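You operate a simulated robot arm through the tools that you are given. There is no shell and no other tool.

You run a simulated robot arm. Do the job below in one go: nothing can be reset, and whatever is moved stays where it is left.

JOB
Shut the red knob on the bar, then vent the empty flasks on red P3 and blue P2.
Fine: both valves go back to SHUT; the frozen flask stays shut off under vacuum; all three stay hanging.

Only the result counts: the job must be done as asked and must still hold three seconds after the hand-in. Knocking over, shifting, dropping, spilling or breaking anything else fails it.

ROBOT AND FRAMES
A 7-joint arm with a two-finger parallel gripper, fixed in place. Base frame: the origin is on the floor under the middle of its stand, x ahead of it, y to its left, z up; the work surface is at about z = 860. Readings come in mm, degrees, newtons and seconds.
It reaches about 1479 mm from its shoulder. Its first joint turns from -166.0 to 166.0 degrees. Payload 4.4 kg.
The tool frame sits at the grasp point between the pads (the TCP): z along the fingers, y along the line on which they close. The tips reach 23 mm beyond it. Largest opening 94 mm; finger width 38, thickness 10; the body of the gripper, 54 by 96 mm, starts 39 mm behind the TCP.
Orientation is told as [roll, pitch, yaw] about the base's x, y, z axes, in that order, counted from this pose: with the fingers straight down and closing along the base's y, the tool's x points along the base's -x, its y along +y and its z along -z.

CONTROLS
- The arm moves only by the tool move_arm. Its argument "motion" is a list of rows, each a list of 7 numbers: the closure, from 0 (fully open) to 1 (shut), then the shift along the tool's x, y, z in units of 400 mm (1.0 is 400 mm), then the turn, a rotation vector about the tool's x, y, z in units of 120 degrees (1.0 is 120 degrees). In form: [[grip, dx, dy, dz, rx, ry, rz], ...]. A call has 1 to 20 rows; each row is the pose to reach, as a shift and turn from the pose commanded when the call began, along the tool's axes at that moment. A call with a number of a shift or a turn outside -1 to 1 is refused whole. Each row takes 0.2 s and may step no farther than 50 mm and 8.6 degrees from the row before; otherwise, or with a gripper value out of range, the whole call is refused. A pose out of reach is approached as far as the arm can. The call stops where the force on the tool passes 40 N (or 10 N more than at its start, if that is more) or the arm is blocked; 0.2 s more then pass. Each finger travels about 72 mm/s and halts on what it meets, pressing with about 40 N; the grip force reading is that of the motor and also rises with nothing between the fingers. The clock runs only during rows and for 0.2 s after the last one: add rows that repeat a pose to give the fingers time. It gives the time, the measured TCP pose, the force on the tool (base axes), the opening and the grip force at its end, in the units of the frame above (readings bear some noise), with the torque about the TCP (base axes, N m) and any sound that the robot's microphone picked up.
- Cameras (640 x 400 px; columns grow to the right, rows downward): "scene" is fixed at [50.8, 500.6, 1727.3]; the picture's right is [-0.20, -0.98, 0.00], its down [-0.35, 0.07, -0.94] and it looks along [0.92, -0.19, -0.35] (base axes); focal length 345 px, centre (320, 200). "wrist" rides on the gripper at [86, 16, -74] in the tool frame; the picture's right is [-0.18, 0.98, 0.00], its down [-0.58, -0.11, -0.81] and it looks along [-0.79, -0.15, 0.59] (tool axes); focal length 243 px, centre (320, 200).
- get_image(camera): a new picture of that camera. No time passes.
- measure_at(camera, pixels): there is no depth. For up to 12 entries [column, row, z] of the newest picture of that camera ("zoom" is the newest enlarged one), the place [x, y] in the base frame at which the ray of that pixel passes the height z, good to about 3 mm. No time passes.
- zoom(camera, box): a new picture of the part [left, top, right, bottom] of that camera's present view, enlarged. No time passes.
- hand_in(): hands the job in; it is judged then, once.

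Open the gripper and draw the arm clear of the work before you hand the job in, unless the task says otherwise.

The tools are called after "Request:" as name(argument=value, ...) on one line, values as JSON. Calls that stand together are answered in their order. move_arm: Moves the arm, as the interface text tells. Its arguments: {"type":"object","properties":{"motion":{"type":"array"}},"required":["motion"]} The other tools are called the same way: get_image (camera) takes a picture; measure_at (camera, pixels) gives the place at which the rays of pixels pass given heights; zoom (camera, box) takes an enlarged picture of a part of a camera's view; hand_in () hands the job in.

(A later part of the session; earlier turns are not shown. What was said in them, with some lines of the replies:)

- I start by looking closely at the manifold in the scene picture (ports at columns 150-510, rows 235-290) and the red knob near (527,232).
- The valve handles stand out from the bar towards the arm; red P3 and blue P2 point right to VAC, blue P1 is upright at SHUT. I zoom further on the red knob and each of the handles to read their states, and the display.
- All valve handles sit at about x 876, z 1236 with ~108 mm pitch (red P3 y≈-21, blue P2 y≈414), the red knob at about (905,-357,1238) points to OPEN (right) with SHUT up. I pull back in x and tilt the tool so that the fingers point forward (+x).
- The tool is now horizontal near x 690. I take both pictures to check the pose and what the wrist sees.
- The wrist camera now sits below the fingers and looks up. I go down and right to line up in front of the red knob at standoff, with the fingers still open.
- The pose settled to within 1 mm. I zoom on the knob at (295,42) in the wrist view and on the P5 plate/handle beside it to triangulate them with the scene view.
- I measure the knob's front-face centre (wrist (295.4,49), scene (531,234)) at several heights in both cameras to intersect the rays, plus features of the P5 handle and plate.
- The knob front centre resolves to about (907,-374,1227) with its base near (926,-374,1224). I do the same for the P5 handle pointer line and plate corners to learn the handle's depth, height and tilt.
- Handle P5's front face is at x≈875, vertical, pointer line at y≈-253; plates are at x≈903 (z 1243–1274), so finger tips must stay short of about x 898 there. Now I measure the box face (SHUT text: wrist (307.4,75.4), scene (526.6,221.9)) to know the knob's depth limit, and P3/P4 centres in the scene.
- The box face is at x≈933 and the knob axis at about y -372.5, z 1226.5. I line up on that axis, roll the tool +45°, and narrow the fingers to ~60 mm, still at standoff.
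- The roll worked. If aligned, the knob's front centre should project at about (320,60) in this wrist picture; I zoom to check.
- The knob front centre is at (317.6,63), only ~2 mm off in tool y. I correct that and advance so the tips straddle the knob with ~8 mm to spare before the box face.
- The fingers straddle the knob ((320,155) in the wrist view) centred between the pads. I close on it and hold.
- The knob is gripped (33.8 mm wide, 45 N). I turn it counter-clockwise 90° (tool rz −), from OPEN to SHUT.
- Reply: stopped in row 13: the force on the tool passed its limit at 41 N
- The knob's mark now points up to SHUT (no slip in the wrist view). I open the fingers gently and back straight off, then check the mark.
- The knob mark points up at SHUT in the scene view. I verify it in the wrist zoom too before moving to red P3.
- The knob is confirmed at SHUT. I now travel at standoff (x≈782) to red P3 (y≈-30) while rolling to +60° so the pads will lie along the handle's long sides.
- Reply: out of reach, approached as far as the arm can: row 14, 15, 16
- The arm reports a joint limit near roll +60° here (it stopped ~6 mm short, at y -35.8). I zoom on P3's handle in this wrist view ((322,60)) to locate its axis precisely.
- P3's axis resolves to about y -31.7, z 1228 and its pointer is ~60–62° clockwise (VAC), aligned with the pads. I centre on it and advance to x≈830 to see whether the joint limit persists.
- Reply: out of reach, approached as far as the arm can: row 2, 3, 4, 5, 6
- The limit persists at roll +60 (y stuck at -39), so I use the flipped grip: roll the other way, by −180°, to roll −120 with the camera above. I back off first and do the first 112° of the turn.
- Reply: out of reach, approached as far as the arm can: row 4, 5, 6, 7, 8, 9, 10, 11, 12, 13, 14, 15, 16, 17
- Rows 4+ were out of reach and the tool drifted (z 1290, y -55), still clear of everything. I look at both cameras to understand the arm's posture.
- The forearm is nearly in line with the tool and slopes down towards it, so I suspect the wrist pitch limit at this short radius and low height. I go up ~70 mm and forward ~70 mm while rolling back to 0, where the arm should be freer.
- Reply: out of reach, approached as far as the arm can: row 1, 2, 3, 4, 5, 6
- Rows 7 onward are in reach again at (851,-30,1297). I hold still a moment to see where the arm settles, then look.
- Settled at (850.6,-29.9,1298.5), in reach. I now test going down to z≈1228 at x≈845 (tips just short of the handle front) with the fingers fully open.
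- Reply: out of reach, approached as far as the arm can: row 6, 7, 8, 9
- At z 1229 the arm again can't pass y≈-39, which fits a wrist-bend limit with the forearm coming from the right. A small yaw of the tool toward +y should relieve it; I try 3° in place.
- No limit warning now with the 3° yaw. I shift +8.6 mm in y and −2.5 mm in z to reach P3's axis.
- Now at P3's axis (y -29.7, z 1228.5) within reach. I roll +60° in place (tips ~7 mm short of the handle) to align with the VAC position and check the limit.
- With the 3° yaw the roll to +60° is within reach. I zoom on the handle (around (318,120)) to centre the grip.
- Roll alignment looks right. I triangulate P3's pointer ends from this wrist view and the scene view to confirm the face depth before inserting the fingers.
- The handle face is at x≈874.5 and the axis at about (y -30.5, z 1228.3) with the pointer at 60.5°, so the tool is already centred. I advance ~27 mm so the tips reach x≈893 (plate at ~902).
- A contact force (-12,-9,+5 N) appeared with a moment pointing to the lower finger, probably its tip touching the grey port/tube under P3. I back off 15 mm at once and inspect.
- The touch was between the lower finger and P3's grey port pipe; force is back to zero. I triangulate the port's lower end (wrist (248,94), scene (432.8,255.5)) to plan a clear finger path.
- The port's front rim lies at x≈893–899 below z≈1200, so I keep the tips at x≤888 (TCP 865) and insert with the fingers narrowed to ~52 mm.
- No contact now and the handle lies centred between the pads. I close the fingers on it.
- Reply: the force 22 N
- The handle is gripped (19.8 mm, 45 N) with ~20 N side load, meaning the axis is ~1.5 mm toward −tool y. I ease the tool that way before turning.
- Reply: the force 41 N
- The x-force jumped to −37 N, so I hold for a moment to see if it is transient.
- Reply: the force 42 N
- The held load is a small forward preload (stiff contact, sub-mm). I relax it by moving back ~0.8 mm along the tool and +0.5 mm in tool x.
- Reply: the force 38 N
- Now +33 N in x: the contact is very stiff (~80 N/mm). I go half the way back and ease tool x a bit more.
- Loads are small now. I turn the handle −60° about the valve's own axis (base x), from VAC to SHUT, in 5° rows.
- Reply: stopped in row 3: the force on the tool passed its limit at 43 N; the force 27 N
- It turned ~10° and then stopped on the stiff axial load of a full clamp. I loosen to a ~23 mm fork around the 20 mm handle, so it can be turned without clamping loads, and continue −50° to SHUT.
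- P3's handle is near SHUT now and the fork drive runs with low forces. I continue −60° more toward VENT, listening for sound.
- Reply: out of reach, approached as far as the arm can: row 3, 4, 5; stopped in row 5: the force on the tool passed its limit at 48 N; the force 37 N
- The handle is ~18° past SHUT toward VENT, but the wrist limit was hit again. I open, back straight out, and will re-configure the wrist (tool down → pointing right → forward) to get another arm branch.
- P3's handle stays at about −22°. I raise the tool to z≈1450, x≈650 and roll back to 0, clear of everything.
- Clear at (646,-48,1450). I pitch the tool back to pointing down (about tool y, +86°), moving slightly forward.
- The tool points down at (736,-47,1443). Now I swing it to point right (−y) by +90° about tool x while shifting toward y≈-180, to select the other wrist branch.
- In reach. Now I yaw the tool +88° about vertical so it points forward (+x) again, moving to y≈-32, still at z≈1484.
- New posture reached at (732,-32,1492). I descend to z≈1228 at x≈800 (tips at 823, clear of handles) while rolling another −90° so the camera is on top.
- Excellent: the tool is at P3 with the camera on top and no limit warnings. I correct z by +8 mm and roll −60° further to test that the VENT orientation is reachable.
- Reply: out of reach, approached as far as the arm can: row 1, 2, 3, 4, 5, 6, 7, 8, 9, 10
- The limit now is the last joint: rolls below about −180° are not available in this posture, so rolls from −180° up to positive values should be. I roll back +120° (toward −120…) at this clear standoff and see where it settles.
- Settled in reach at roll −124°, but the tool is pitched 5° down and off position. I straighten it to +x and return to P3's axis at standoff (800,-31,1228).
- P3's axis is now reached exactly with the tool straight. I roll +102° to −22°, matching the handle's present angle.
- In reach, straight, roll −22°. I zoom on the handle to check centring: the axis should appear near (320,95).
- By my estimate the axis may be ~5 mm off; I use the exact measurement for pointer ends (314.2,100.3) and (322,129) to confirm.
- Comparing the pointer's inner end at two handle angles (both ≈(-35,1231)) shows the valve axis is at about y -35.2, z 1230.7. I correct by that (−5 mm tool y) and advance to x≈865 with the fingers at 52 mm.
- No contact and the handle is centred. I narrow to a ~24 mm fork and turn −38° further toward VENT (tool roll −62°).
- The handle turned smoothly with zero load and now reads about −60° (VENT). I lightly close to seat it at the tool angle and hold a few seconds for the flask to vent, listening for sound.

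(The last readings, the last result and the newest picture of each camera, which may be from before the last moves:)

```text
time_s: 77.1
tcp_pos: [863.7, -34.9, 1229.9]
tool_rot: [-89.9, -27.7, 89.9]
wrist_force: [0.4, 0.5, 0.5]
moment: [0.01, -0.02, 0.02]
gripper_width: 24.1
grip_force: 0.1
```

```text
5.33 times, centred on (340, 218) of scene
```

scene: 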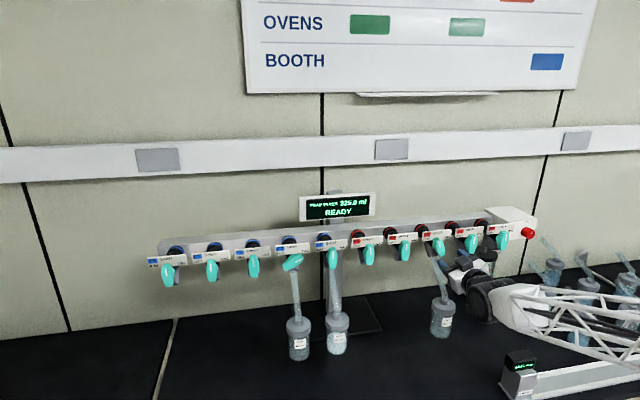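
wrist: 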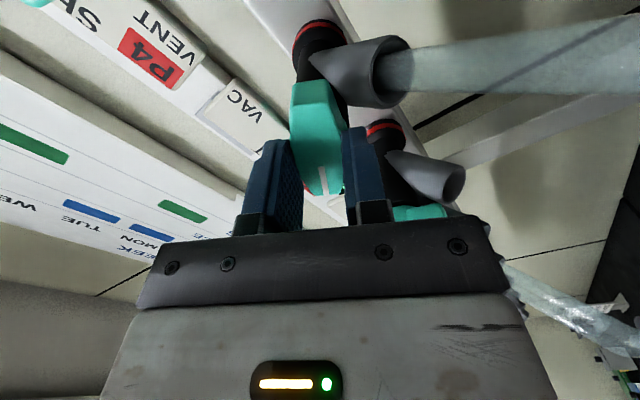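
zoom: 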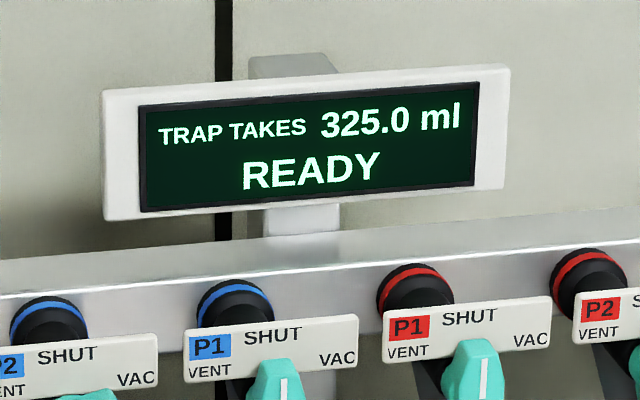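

No force and no sound; the handle is at VENT. I nudge 4° more to be sure it is fully at VENT, and hold 3 more seconds.

Request:
move_arm(motion=[[0.745, 0, 0, 0, 0, 0, -0.017], [0.745, 0, 0, 0, 0, 0, -0.035], [0.745, 0, 0, 0, 0, 0, -0.035], [0.745, 0, 0, 0, 0, 0, -0.035], [0.745, 0, 0, 0, 0, 0, -0.035], [0.745, 0, 0, 0, 0, 0, -0.035], [0.745, 0, 0, 0, 0, 0, -0.035], [0.745, 0, 0, 0, 0, 0, -0.035], [0.745, 0, 0, 0, 0, 0, -0.035], [0.745, 0, 0, 0, 0, 0, -0.035], [0.745, 0, 0, 0, 0, 0, -0.035], [0.745, 0, 0, 0, 0, 0, -0.035], [0.745, 0, 0, 0, 0, 0, -0.035], [0.745, 0, 0, 0, 0, 0, -0.035]])

Request:
zoom(camera="scene", box=[400, 215, 480, 265])

Request:
zoom(camera="wrist", box=[200, 60, 456, 220])

```text
time_s: 80.1
tcp_pos: [863.8, -34.9, 1230.8]
tool_rot: [-90.0, -23.6, 89.9]
wrist_force: [0.8, 1.8, -2.4]
moment: [0.05, 0.07, 0.03]
gripper_width: 25.6
grip_force: 1.5
```

```text
8.00 times, centred on (440, 240) of scene
```

zoom: 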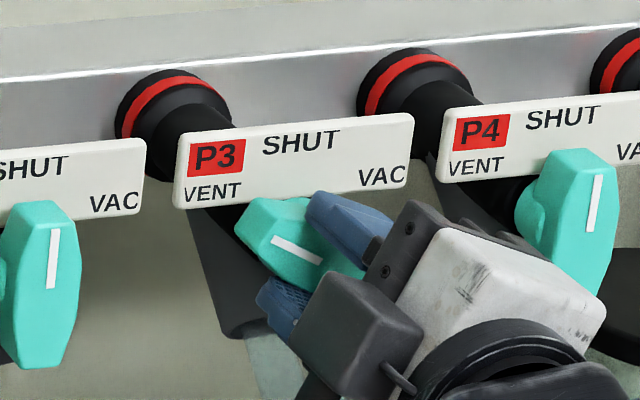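

```text
2.50 times, centred on (328, 140) of wrist
```

zoom: 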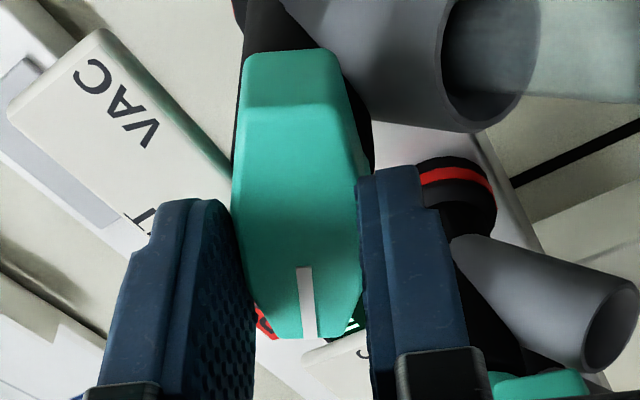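

The handle did not move further (stop at VENT reached) and has been there ~6 s. Now I turn it back +66° to SHUT (tool roll 0).

Request:
move_arm(motion=[[0.745, 0, 0, 0, 0, 0, 0.05], [0.745, 0, 0, 0, 0, 0, 0.1], [0.745, 0, 0, 0, 0, 0, 0.15], [0.745, 0, 0, 0, 0, 0, 0.2], [0.745, 0, 0, 0, 0, 0, 0.25], [0.745, 0, 0, 0, 0, 0, 0.3], [0.745, 0, 0, 0, 0, 0, 0.35], [0.745, 0, 0, 0, 0, 0, 0.4], [0.745, 0, 0, 0, 0, 0, 0.45], [0.745, 0, 0, 0, 0, 0, 0.5], [0.745, 0, 0, 0, 0, 0, 0.54], [0.745, 0, 0, 0, 0, 0, 0.553], [0.745, 0, 0, 0, 0, 0, 0.553]])

Request:
get_image(camera="wrist")

Request:
zoom(camera="scene", box=[400, 215, 480, 265])

```text
time_s: 82.9
tcp_pos: [863.5, -36.2, 1231.9]
tool_rot: [7.7, -90.0, -7.8]
wrist_force: [0.0, 0.4, 0.5]
moment: [0.02, 0.02, 0.0]
gripper_width: 24.2
grip_force: 0.1
```

```text
taken
```

wrist: 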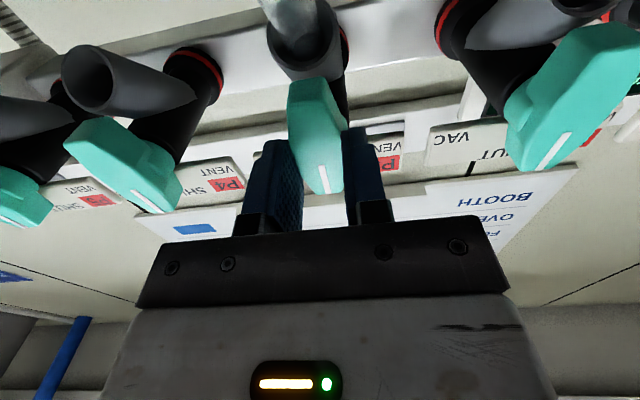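

```text
8.00 times, centred on (440, 240) of scene
```

zoom: 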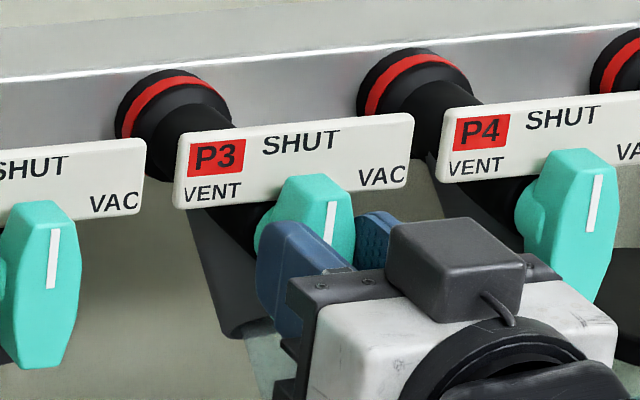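

P3 is back near upright. I close on it at roll 0 to square it to SHUT, then reopen.

Request:
move_arm(motion=[[0.8, 0, 0, 0, 0, 0, 0], [0.85, 0, 0, 0, 0, 0, 0], [0.85, 0, 0, 0, 0, 0, 0], [0.85, 0, 0, 0, 0, 0, 0]])

Request:
move_arm(motion=[[0.7, 0, 0, 0, 0, 0, 0], [0.5, 0, 0, 0, 0, 0, 0], [0.45, 0, 0, 0, 0, 0, 0], [0.45, 0, 0, -0.04, 0, 0, 0], [0.45, 0, 0, -0.1, 0, 0, 0], [0.45, 0, 0, -0.17, 0, 0, 0], [0.45, 0, 0, -0.17, 0, 0, 0]])

Request:
get_image(camera="wrist")

Request:
zoom(camera="scene", box=[400, 215, 480, 265])

Request:
get_image(camera="scene")

```text
time_s: 83.9
tcp_pos: [862.2, -35.0, 1231.4]
tool_rot: [-51.8, -90.0, 51.9]
wrist_force: [-0.1, 11.5, -2.2]
moment: [0.02, -0.13, 0.29]
gripper_width: 19.8
grip_force: 45.1
```

```text
time_s: 85.5
tcp_pos: [796.3, -34.9, 1232.7]
tool_rot: [-33.6, -90.0, 33.6]
wrist_force: [-0.4, 0.6, -0.6]
moment: [0.01, 0.01, -0.01]
gripper_width: 52.1
grip_force: 0.0
```

```text
taken
```

wrist: 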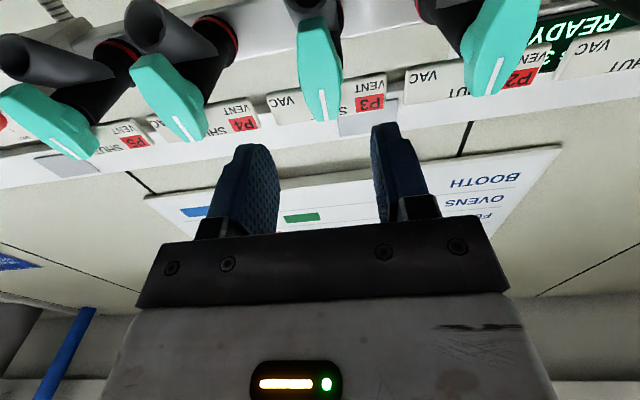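

```text
8.00 times, centred on (440, 240) of scene
```

zoom: 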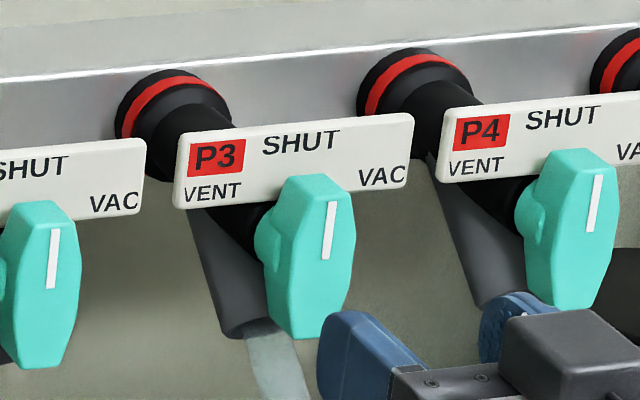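

```text
taken
```

scene: 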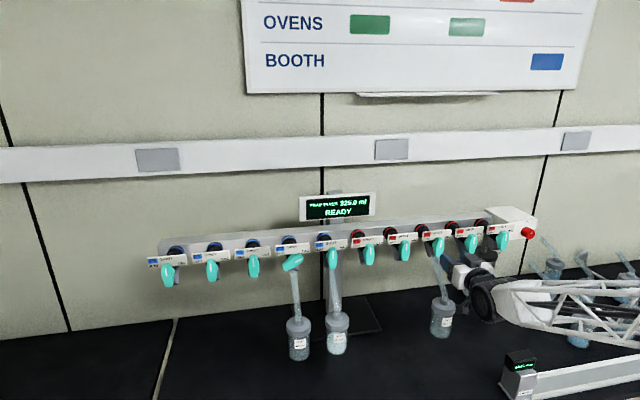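

P3 is squarely at SHUT and its flask still hangs. I now back off, rise a bit and travel left toward blue P2 (y≈405), first half.

Request:
move_arm(motion=[[0.45, -0.05, 0, -0.05, 0, 0, 0], [0.45, -0.1, 0, -0.1, 0, 0, 0], [0.45, -0.14, 0.05, -0.14, 0, 0, 0], [0.45, -0.14, 0.15, -0.14, 0, 0, 0], [0.45, -0.14, 0.25, -0.14, 0, 0, 0], [0.45, -0.14, 0.35, -0.14, 0, 0, 0], [0.45, -0.14, 0.45, -0.14, 0, 0, 0], [0.45, -0.14, 0.55, -0.14, 0, 0, 0], [0.45, -0.14, 0.55, -0.14, 0, 0, 0]])

Request:
get_image(camera="scene")

```text
time_s: 87.5
tcp_pos: [741.2, 185.0, 1286.5]
tool_rot: [-52.7, -89.9, 52.7]
wrist_force: [-0.4, -0.5, 0.2]
moment: [-0.05, 0.05, 0.03]
gripper_width: 51.6
grip_force: 0.1
```

```text
taken
```

scene: 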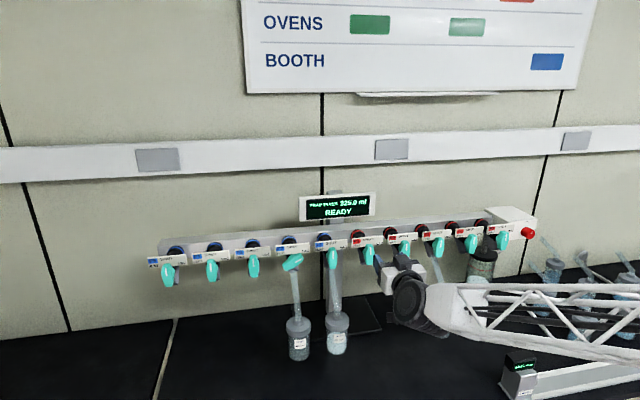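

Good, in reach with clear room. Second half: on to y≈405 while rolling +60° to match blue P2's VAC angle.

Request:
move_arm(motion=[[0.45, 0, 0.07, 0, 0, 0, 0.0625], [0.45, 0, 0.14, 0, 0, 0, 0.125], [0.45, 0, 0.21, 0, 0, 0, 0.1875], [0.45, 0, 0.28, 0, 0, 0, 0.25], [0.45, 0, 0.35, 0, 0, 0, 0.3125], [0.45, 0, 0.42, 0, 0, 0, 0.375], [0.45, 0, 0.49, 0, 0, 0, 0.4375], [0.45, 0, 0.55, 0, 0, 0, 0.5], [0.45, 0, 0.55, 0, 0, 0, 0.5], [0.45, 0, 0.55, 0, 0, 0, 0.5]])

Request:
get_image(camera="scene")

Request:
get_image(camera="wrist")

```text
time_s: 89.7
tcp_pos: [740.6, 404.8, 1286.8]
tool_rot: [90.0, -29.9, -90.1]
wrist_force: [-0.4, 0.0, 0.2]
moment: [-0.02, -0.02, 0.01]
gripper_width: 51.7
grip_force: 0.2
```

```text
taken
```

scene: 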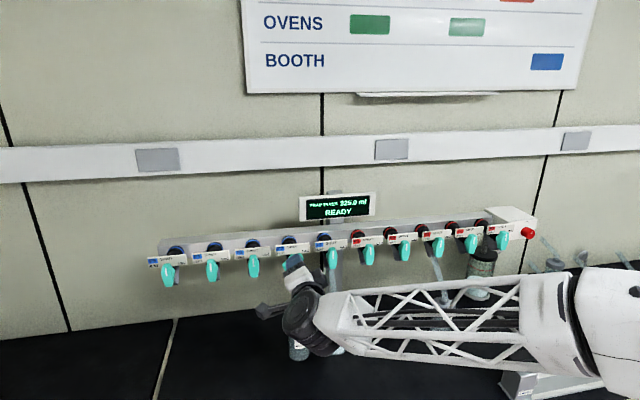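

```text
taken
```

wrist: 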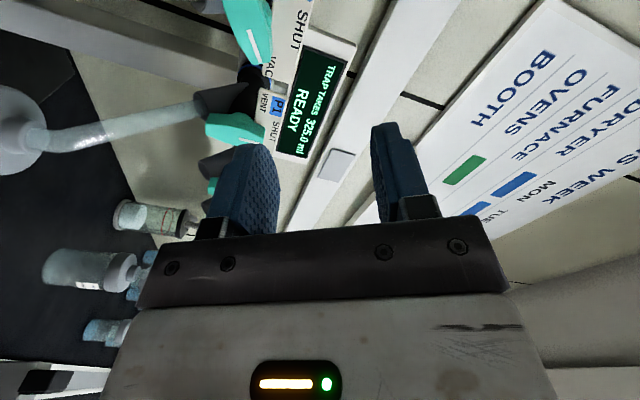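

In reach at roll +60°. I descend to the valve height and close in to x≈800 standoff in front of blue P2.

Request:
move_arm(motion=[[0.45, 0.02, -0.035, 0, 0, 0, 0], [0.45, 0.045, -0.08, 0.03, 0, 0, 0], [0.45, 0.07, -0.121, 0.07, 0, 0, 0], [0.45, 0.07, -0.121, 0.11, 0, 0, 0], [0.45, 0.07, -0.121, 0.15, 0, 0, 0], [0.45, 0.07, -0.121, 0.15, 0, 0, 0], [0.45, 0.07, -0.121, 0.15, 0, 0, 0]])

Request:
get_image(camera="wrist")

Request:
get_image(camera="scene")

```text
time_s: 91.3
tcp_pos: [800.2, 405.7, 1232.2]
tool_rot: [89.9, -30.0, -90.1]
wrist_force: [0.1, -1.0, 0.6]
moment: [-0.01, -0.03, -0.01]
gripper_width: 51.4
grip_force: 0.0
```

```text
taken
```

wrist: 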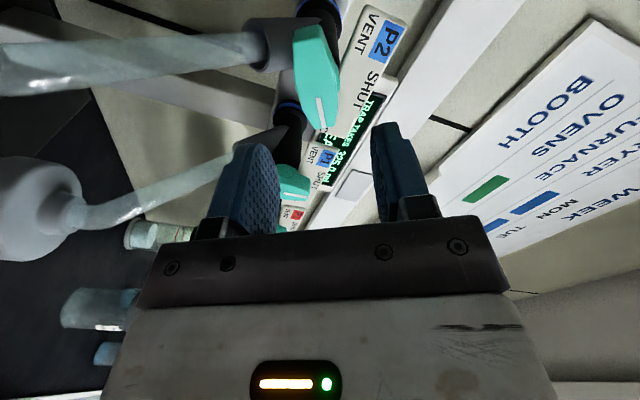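

```text
taken
```

scene: 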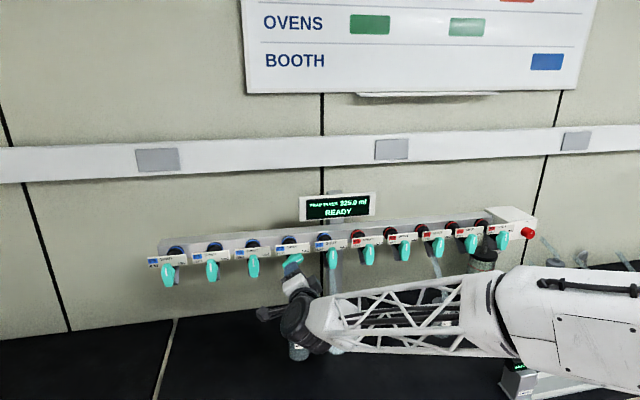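

In reach and straight, with the P2 (blue) handle at (317,75) in the wrist view. I zoom to centre precisely.

Request:
zoom(camera="wrist", box=[240, 15, 400, 145])

```text
3.08 times, centred on (320, 80) of wrist
```

zoom: 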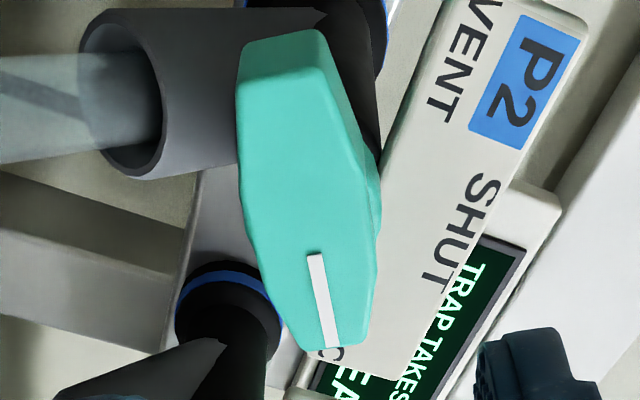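

The axis is within 2 mm of the tool centre (pointer at 61°). I correct −1.7 mm in tool y and advance to x≈864.

Request:
move_arm(motion=[[0.45, 0.001, -0.0043, 0.03, 0, 0, 0], [0.45, 0.001, -0.0043, 0.07, 0, 0, 0], [0.45, 0.001, -0.0043, 0.1, 0, 0, 0], [0.45, 0.001, -0.0043, 0.125, 0, 0, 0], [0.45, 0.001, -0.0043, 0.145, 0, 0, 0], [0.45, 0.001, -0.0043, 0.159, 0, 0, 0], [0.45, 0.001, -0.0043, 0.159, 0, 0, 0]])

Request:
get_image(camera="wrist")

Request:
zoom(camera="scene", box=[250, 225, 346, 285])

```text
time_s: 92.9
tcp_pos: [862.3, 403.3, 1229.3]
tool_rot: [89.9, -30.0, -90.1]
wrist_force: [0.3, 0.7, 0.1]
moment: [-0.01, 0.01, 0.0]
gripper_width: 51.7
grip_force: 0.0
```

```text
taken
```

wrist: 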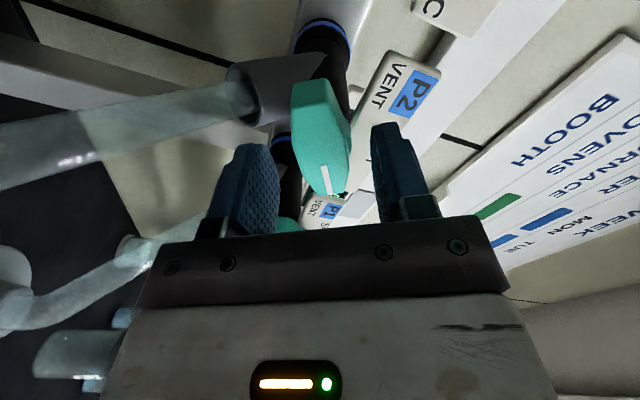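

```text
6.67 times, centred on (298, 255) of scene
```

zoom: 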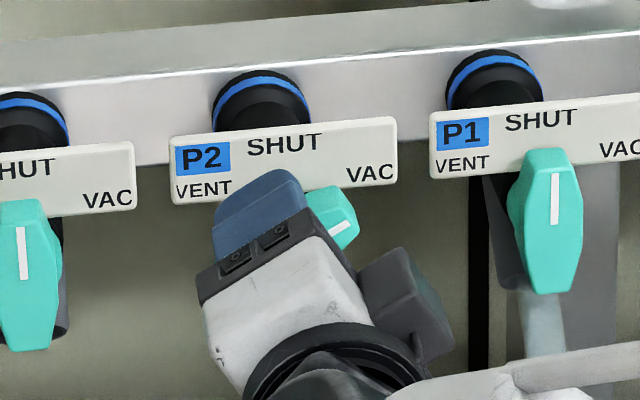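

No contact, all aligned. Before turning, I back out to standoff and test that the roll range down to −66° is reachable here, to avoid a limit while engaged.

Request:
move_arm(motion=[[0.45, 0, 0, -0.05, 0, 0, 0], [0.45, 0, 0, -0.1, 0, 0, 0], [0.45, 0, 0, -0.155, 0, 0, -0.0625], [0.45, 0, 0, -0.155, 0, 0, -0.125], [0.45, 0, 0, -0.155, 0, 0, -0.1875], [0.45, 0, 0, -0.155, 0, 0, -0.25], [0.45, 0, 0, -0.155, 0, 0, -0.3125], [0.45, 0, 0, -0.155, 0, 0, -0.375], [0.45, 0, 0, -0.155, 0, 0, -0.4375], [0.45, 0, 0, -0.155, 0, 0, -0.5], [0.45, 0, 0, -0.155, 0, 0, -0.5625], [0.45, 0, 0, -0.155, 0, 0, -0.625], [0.45, 0, 0, -0.155, 0, 0, -0.6875], [0.45, 0, 0, -0.155, 0, 0, -0.75], [0.45, 0, 0, -0.155, 0, 0, -0.8125], [0.45, 0, 0, -0.155, 0, 0, -0.875], [0.45, 0, 0, -0.155, 0, 0, -0.9375], [0.45, 0, 0, -0.155, 0, 0, -1.0], [0.45, 0, 0, -0.155, 0, 0, -1.0]])

Request:
get_image(camera="scene")

```text
time_s: 96.9
tcp_pos: [803.1, 403.3, 1228.5]
tool_rot: [-90.0, -29.8, 89.9]
wrist_force: [-0.3, 0.4, 0.1]
moment: [-0.02, -0.01, 0.01]
gripper_width: 51.6
grip_force: 0.2
```

```text
taken
```

scene: 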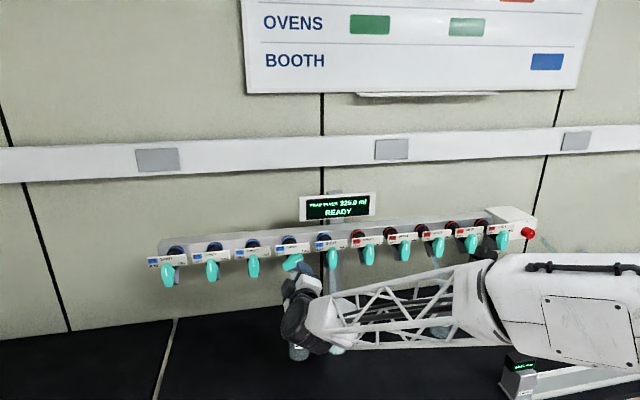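

The whole range to −60° is reachable here. I roll back +120° to VAC alignment at standoff, with a ~1 mm centring tweak.

Request:
move_arm(motion=[[0.45, -0.0024, -0.0012, 0, 0, 0, 0.0625], [0.45, -0.0024, -0.0012, 0, 0, 0, 0.125], [0.45, -0.0024, -0.0012, 0, 0, 0, 0.1875], [0.45, -0.0024, -0.0012, 0, 0, 0, 0.25], [0.45, -0.0024, -0.0012, 0, 0, 0, 0.3125], [0.45, -0.0024, -0.0012, 0, 0, 0, 0.375], [0.45, -0.0024, -0.0012, 0, 0, 0, 0.4375], [0.45, -0.0024, -0.0012, 0, 0, 0, 0.5], [0.45, -0.0024, -0.0012, 0, 0, 0, 0.5625], [0.45, -0.0024, -0.0012, 0, 0, 0, 0.625], [0.45, -0.0024, -0.0012, 0, 0, 0, 0.6875], [0.45, -0.0024, -0.0012, 0, 0, 0, 0.75], [0.45, -0.0024, -0.0012, 0, 0, 0, 0.8125], [0.45, -0.0024, -0.0012, 0, 0, 0, 0.875], [0.45, -0.0024, -0.0012, 0, 0, 0, 0.9375], [0.45, -0.0024, -0.0012, 0, 0, 0, 1.0], [0.45, -0.0024, -0.0012, 0, 0, 0, 1.0]])

Request:
move_arm(motion=[[0.45, 0, 0, 0.03, 0, 0, 0], [0.45, 0, 0, 0.07, 0, 0, 0], [0.45, 0, 0, 0.1, 0, 0, 0], [0.45, 0, 0, 0.125, 0, 0, 0], [0.45, 0, 0, 0.14, 0, 0, 0], [0.45, 0, 0, 0.153, 0, 0, 0], [0.45, 0, 0, 0.153, 0, 0, 0]])

Request:
get_image(camera="wrist")

```text
time_s: 100.5
tcp_pos: [800.9, 404.4, 1229.5]
tool_rot: [89.9, -30.0, -90.1]
wrist_force: [-0.4, -0.2, 0.2]
moment: [-0.05, -0.01, 0.0]
gripper_width: 51.6
grip_force: 0.0
```

```text
time_s: 102.1
tcp_pos: [861.9, 405.2, 1231.0]
tool_rot: [90.0, -30.0, -90.2]
wrist_force: [0.4, -0.4, 0.6]
moment: [-0.02, -0.02, 0.04]
gripper_width: 51.6
grip_force: 0.0
```

```text
taken
```

wrist: 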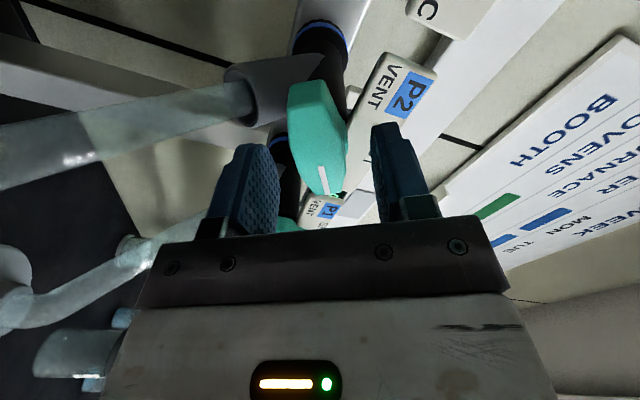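

Back around the blue P2 handle at (862,405,1231) with no contact. I narrow to the 24 mm fork and turn −60° to the SHUT position.

Request:
move_arm(motion=[[0.6, 0, 0, 0, 0, 0, 0], [0.745, 0, 0, 0, 0, 0, 0], [0.745, 0, 0, 0, 0, 0, 0], [0.745, 0, 0, 0, 0, 0, -0.05], [0.745, 0, 0, 0, 0, 0, -0.1], [0.745, 0, 0, 0, 0, 0, -0.15], [0.745, 0, 0, 0, 0, 0, -0.2], [0.745, 0, 0, 0, 0, 0, -0.25], [0.745, 0, 0, 0, 0, 0, -0.3], [0.745, 0, 0, 0, 0, 0, -0.35], [0.745, 0, 0, 0, 0, 0, -0.4], [0.745, 0, 0, 0, 0, 0, -0.45], [0.745, 0, 0, 0, 0, 0, -0.5], [0.745, 0, 0, 0, 0, 0, -0.5]])

Request:
get_image(camera="wrist")

Request:
zoom(camera="scene", box=[250, 225, 346, 285])

```text
time_s: 105.1
tcp_pos: [863.2, 405.6, 1230.7]
tool_rot: [-72.8, -90.0, 72.7]
wrist_force: [0.6, -0.5, -0.3]
moment: [-0.01, -0.02, -0.01]
gripper_width: 24.2
grip_force: 0.1
```

```text
taken
```

wrist: 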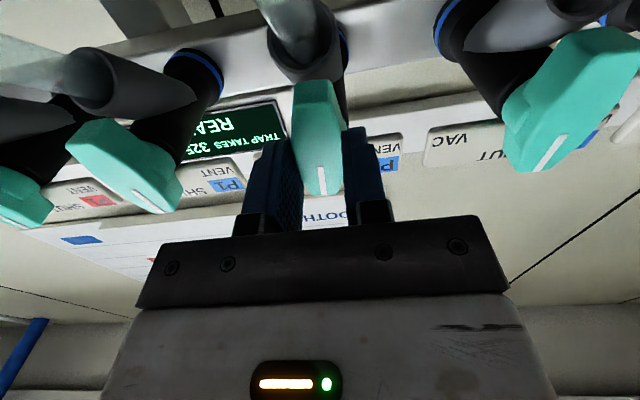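

```text
6.67 times, centred on (298, 255) of scene
```

zoom: 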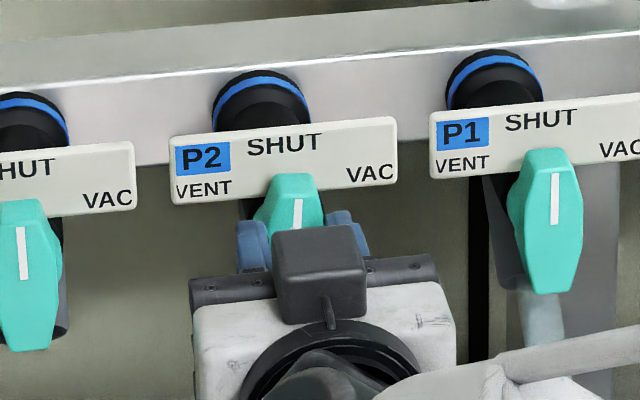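

Smooth with no load; blue P2 is at SHUT. I continue −66° to VENT and hold there for a couple of seconds.

Request:
move_arm(motion=[[0.745, 0, 0, 0, 0, 0, -0.05], [0.745, 0, 0, 0, 0, 0, -0.1], [0.745, 0, 0, 0, 0, 0, -0.15], [0.745, 0, 0, 0, 0, 0, -0.2], [0.745, 0, 0, 0, 0, 0, -0.25], [0.745, 0, 0, 0, 0, 0, -0.3], [0.745, 0, 0, 0, 0, 0, -0.35], [0.745, 0, 0, 0, 0, 0, -0.4], [0.745, 0, 0, 0, 0, 0, -0.45], [0.745, 0, 0, 0, 0, 0, -0.5], [0.745, 0, 0, 0, 0, 0, -0.535], [0.745, 0, 0, 0, 0, 0, -0.55], [0.745, 0, 0, 0, 0, 0, -0.55], [0.745, 0, 0, 0, 0, 0, -0.55], [0.745, 0, 0, 0, 0, 0, -0.55], [0.745, 0, 0, 0, 0, 0, -0.55], [0.745, 0, 0, 0, 0, 0, -0.55], [0.745, 0, 0, 0, 0, 0, -0.55]])

Request:
get_image(camera="wrist")

Request:
zoom(camera="scene", box=[250, 225, 346, 285])

```text
time_s: 108.9
tcp_pos: [863.9, 404.5, 1230.5]
tool_rot: [-90.0, -24.0, 89.9]
wrist_force: [1.1, -0.7, -0.6]
moment: [-0.01, -0.02, 0.0]
gripper_width: 24.2
grip_force: 0.1
```

```text
taken
```

wrist: 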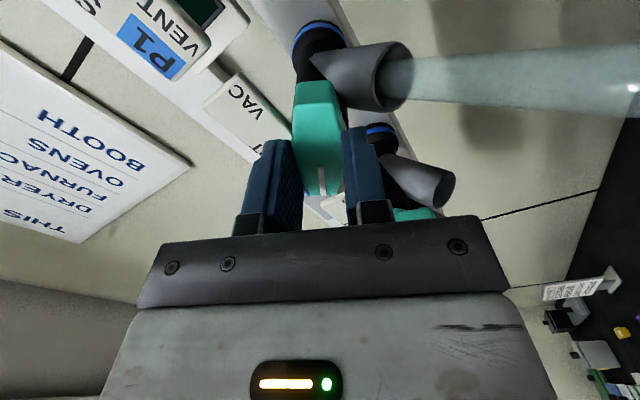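

```text
6.67 times, centred on (298, 255) of scene
```

zoom: 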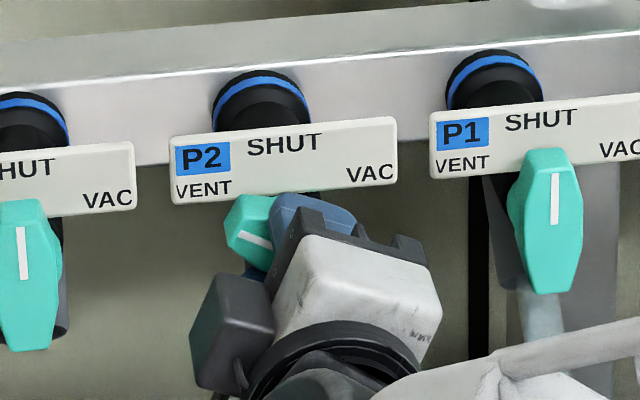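

The handle is at about VENT with no load. I go 4° further to be sure it meets its VENT stop, and hold 3 s more.

Request:
move_arm(motion=[[0.745, 0, 0, 0, 0, 0, -0.017], [0.745, 0, 0, 0, 0, 0, -0.033], [0.745, 0, 0, 0, 0, 0, -0.033], [0.745, 0, 0, 0, 0, 0, -0.033], [0.745, 0, 0, 0, 0, 0, -0.033], [0.745, 0, 0, 0, 0, 0, -0.033], [0.745, 0, 0, 0, 0, 0, -0.033], [0.745, 0, 0, 0, 0, 0, -0.033], [0.745, 0, 0, 0, 0, 0, -0.033], [0.745, 0, 0, 0, 0, 0, -0.033], [0.745, 0, 0, 0, 0, 0, -0.033], [0.745, 0, 0, 0, 0, 0, -0.033], [0.745, 0, 0, 0, 0, 0, -0.033], [0.745, 0, 0, 0, 0, 0, -0.033], [0.745, 0, 0, 0, 0, 0, -0.033]])

Request:
zoom(camera="wrist", box=[200, 60, 456, 220])

Request:
zoom(camera="scene", box=[250, 225, 346, 285])

```text
time_s: 112.1
tcp_pos: [863.7, 405.1, 1231.0]
tool_rot: [-90.0, -20.1, 90.0]
wrist_force: [1.4, -0.6, -10.7]
moment: [1.8, 0.09, 0.01]
gripper_width: 25.7
grip_force: 45.4
```

```text
2.50 times, centred on (328, 140) of wrist
```

zoom: 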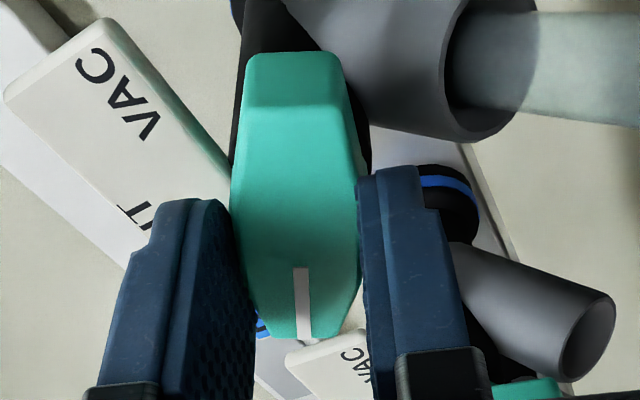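

```text
6.67 times, centred on (298, 255) of scene
```

zoom: 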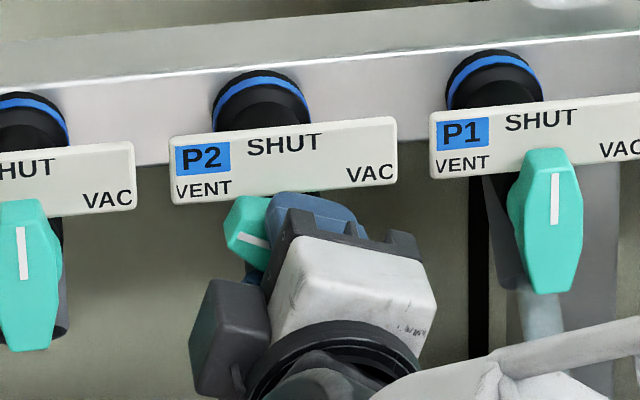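

A 1.8 N·m moment shows the handle is against its VENT stop, and it has been there several seconds. Now I turn it back +70° to SHUT (tool roll 0).

Request:
move_arm(motion=[[0.745, 0, 0, 0, 0, 0, 0.033], [0.745, 0, 0, 0, 0, 0, 0.083], [0.745, 0, 0, 0, 0, 0, 0.133], [0.745, 0, 0, 0, 0, 0, 0.183], [0.745, 0, 0, 0, 0, 0, 0.233], [0.745, 0, 0, 0, 0, 0, 0.283], [0.745, 0, 0, 0, 0, 0, 0.333], [0.745, 0, 0, 0, 0, 0, 0.383], [0.745, 0, 0, 0, 0, 0, 0.433], [0.745, 0, 0, 0, 0, 0, 0.483], [0.745, 0, 0, 0, 0, 0, 0.533], [0.745, 0, 0, 0, 0, 0, 0.57], [0.745, 0, 0, 0, 0, 0, 0.5825], [0.745, 0, 0, 0, 0, 0, 0.5825]])

Request:
get_image(camera="wrist")

Request:
zoom(camera="scene", box=[250, 225, 346, 285])

```text
time_s: 115.1
tcp_pos: [862.7, 405.4, 1230.9]
tool_rot: [-62.6, -89.9, 62.5]
wrist_force: [0.1, 0.0, -0.4]
moment: [0.0, 0.01, -0.01]
gripper_width: 24.0
grip_force: 0.0
```

```text
taken
```

wrist: 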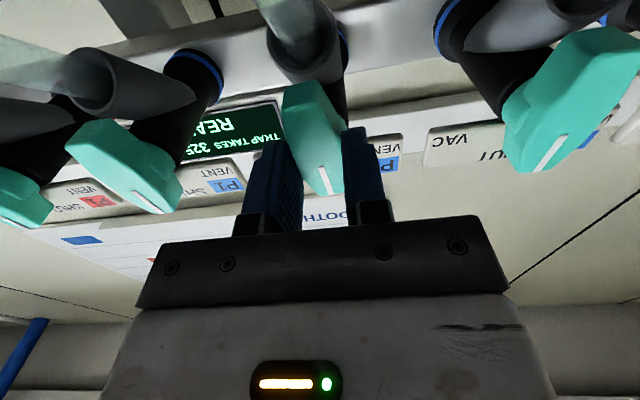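

```text
6.67 times, centred on (298, 255) of scene
```

zoom: 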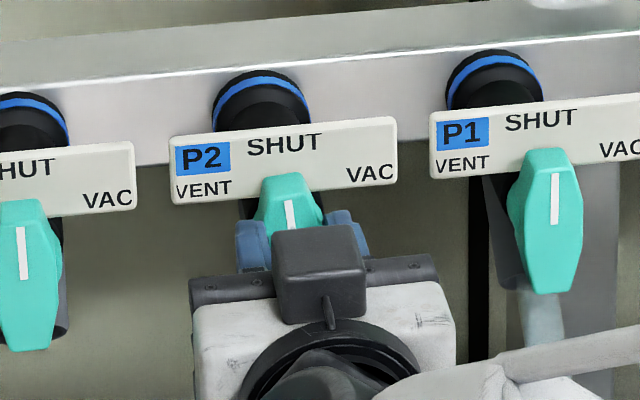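

The handle lags a few degrees toward VENT as expected. I close on it at roll 0 to square it at SHUT, then open again and back straight out.

Request:
move_arm(motion=[[0.8, 0, 0, 0, 0, 0, 0], [0.85, 0, 0, 0, 0, 0, 0], [0.85, 0, 0, 0, 0, 0, 0], [0.85, 0, 0, 0, 0, 0, 0]])

Request:
move_arm(motion=[[0.7, 0, 0, 0, 0, 0, 0], [0.5, 0, 0, 0, 0, 0, 0], [0.45, 0, 0, 0, 0, 0, 0], [0.45, 0, 0, -0.04, 0, 0, 0], [0.45, 0, 0, -0.1, 0, 0, 0], [0.45, 0, 0, -0.18, 0, 0, 0], [0.45, 0, 0, -0.28, 0, 0, 0], [0.45, 0, 0, -0.28, 0, 0, 0]])

Request:
get_image(camera="wrist")

Request:
get_image(camera="scene")

Request:
zoom(camera="scene", box=[250, 225, 346, 285])

```text
time_s: 116.1
tcp_pos: [864.0, 405.1, 1230.6]
tool_rot: [-67.0, -89.8, 66.8]
wrist_force: [-1.4, -3.4, -1.7]
moment: [0.0, 0.0, -0.03]
gripper_width: 19.8
grip_force: 44.1
```

```text
time_s: 117.9
tcp_pos: [749.2, 405.1, 1229.7]
tool_rot: [-85.3, -89.9, 85.2]
wrist_force: [0.4, 0.7, -0.2]
moment: [0.03, 0.0, 0.0]
gripper_width: 51.7
grip_force: 0.0
```

```text
taken
```

wrist: 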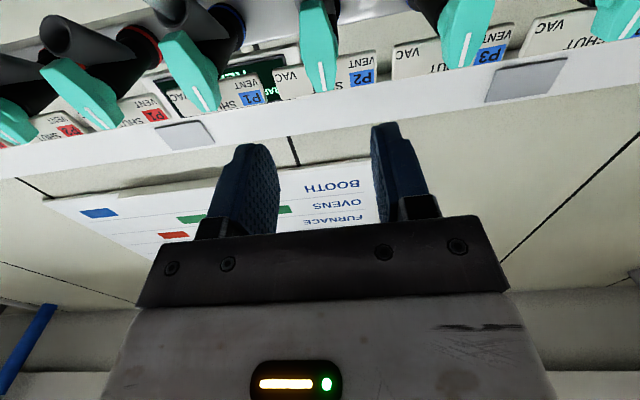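

```text
taken
```

scene: 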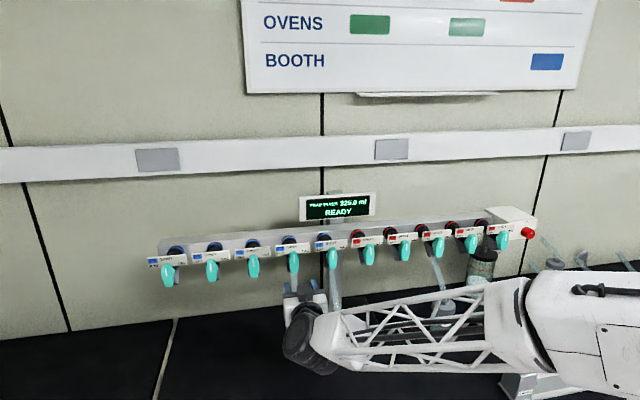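

```text
6.67 times, centred on (298, 255) of scene
```

zoom: 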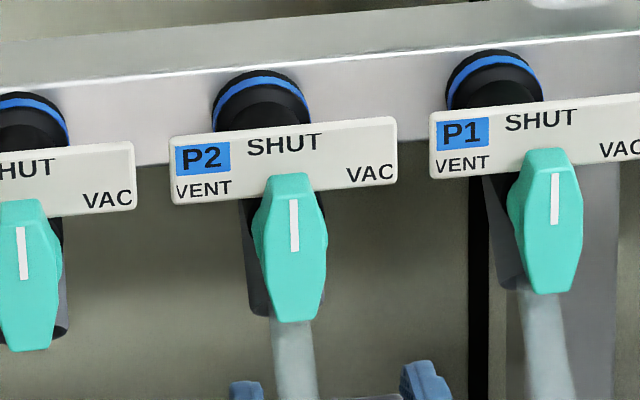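

Blue P2 is squarely at SHUT; P1 blue was never touched. I open the gripper and draw the arm up and back, then right, clear of the work.

Request:
move_arm(motion=[[0.3, -0.06, 0, -0.05, 0, 0, 0], [0.15, -0.13, 0, -0.09, 0, 0, 0], [0, -0.2, 0, -0.12, 0, 0, 0], [0, -0.27, -0.05, -0.14, 0, 0, 0], [0, -0.34, -0.12, -0.14, 0, 0, 0], [0, -0.41, -0.19, -0.14, 0, 0, 0], [0, -0.48, -0.26, -0.14, 0, 0, 0], [0, -0.52, -0.35, -0.14, 0, 0, 0], [0, -0.52, -0.45, -0.14, 0, 0, 0], [0, -0.52, -0.55, -0.14, 0, 0, 0], [0, -0.52, -0.65, -0.14, 0, 0, 0], [0, -0.52, -0.75, -0.14, 0, 0, 0], [0, -0.52, -0.85, -0.14, 0, 0, 0], [0, -0.52, -0.95, -0.14, 0, 0, 0], [0, -0.52, -0.95, -0.14, 0, 0, 0]])

Request:
get_image(camera="scene")

Request:
zoom(camera="scene", box=[140, 190, 360, 370])

Request:
zoom(camera="scene", box=[340, 190, 560, 340])

```text
time_s: 121.1
tcp_pos: [695.6, 26.6, 1439.0]
tool_rot: [-79.8, -89.8, 79.7]
wrist_force: [0.2, -0.5, -0.3]
moment: [0.03, -0.05, 0.02]
gripper_width: 94.0
grip_force: 0.2
```

```text
taken
```

scene: 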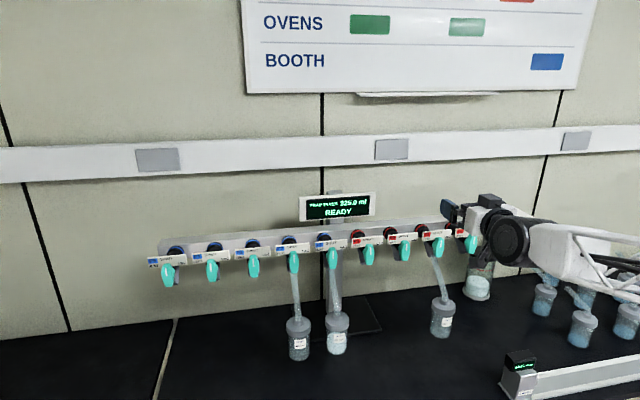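

```text
2.22 times, centred on (250, 280) of scene
```

zoom: 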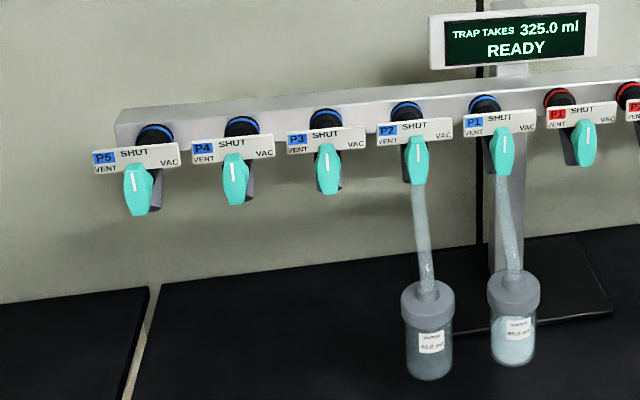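

```text
2.67 times, centred on (450, 265) of scene
```

zoom: 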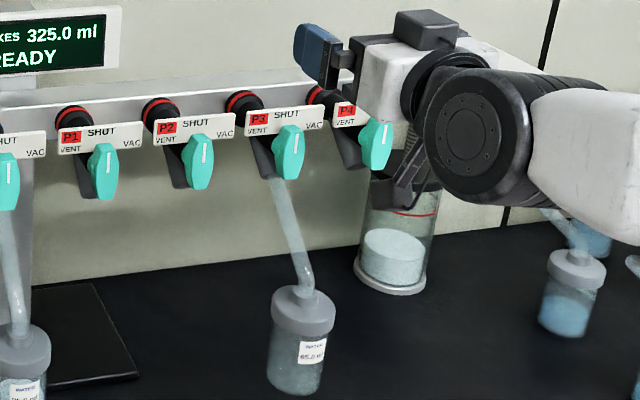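

All three flasks still hang and both valves stand at SHUT. I raise the arm further to get a last look at the red knob and the red ports behind the gripper.

Request:
move_arm(motion=[[0, -0.08, 0, -0.05, 0, 0, 0], [0, -0.16, 0, -0.1, 0, 0, 0], [0, -0.24, 0, -0.15, 0, 0, 0], [0, -0.3, 0, -0.2, 0, 0, 0], [0, -0.3, 0, -0.2, 0, 0, 0]])

Request:
get_image(camera="scene")

Request:
zoom(camera="scene", box=[400, 200, 560, 300])

Request:
zoom(camera="scene", box=[270, 280, 366, 360])

Request:
zoom(camera="scene", box=[410, 250, 474, 345])

```text
time_s: 122.3
tcp_pos: [614.5, 25.9, 1558.2]
tool_rot: [-71.8, -90.0, 71.7]
wrist_force: [-0.2, 0.0, -0.3]
moment: [0.0, -0.03, 0.0]
gripper_width: 93.7
grip_force: 0.0
```

```text
taken
```

scene: 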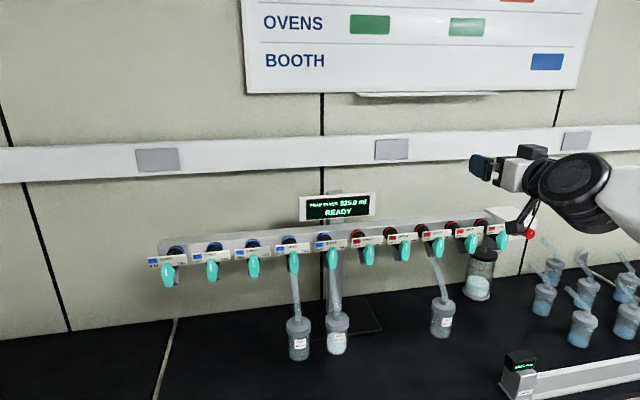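

```text
4.00 times, centred on (480, 250) of scene
```

zoom: 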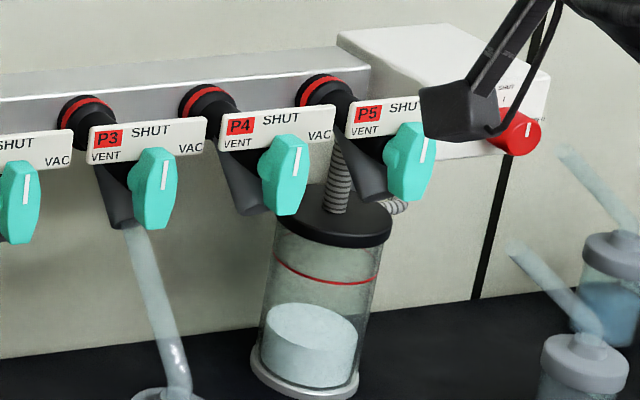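

```text
5.00 times, centred on (318, 320) of scene
```

zoom: 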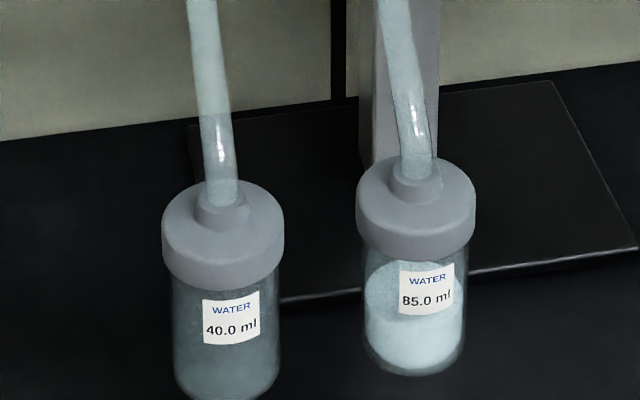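

```text
4.21 times, centred on (442, 298) of scene
```

zoom: 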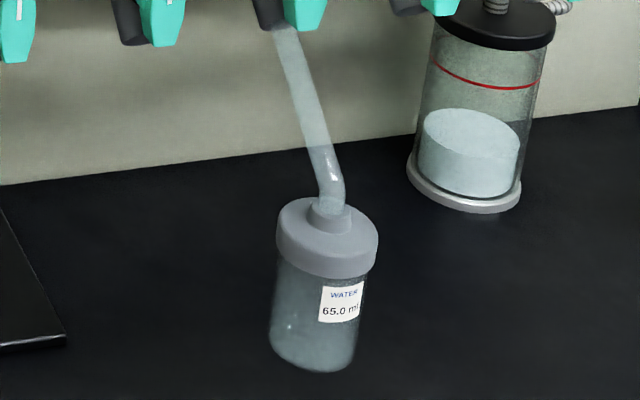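

The knob mark is upright at SHUT (zoom (529,130)). Red P3 and blue P2 both stand at SHUT after being vented, and blue P1 is untouched. All three flasks hang as before, with the open gripper clear of the work, so I hand in.

Request:
hand_in()

```text
The job is handed in.
```

The job is handed in. I could not confirm the venting directly, because nothing on the rig shows flask pressure and the microphone picked up no sound.

- **Red knob:** turned from OPEN to SHUT before either flask was vented.
- **Red P3 and blue P2:** each handle went from VAC to its VENT stop, stayed there about 5 seconds, and is back at SHUT.
- **Frozen flask on blue P1:** never touched; its valve still stands at SHUT.
- **Hanging:** all three flasks hung in place in the last pictures.

While lining up on red P3, a finger pressed lightly (about 16 N) against the grey port pipe under it. I backed off at once; nothing in the pictures had moved. The gripper is open and clear of the work.
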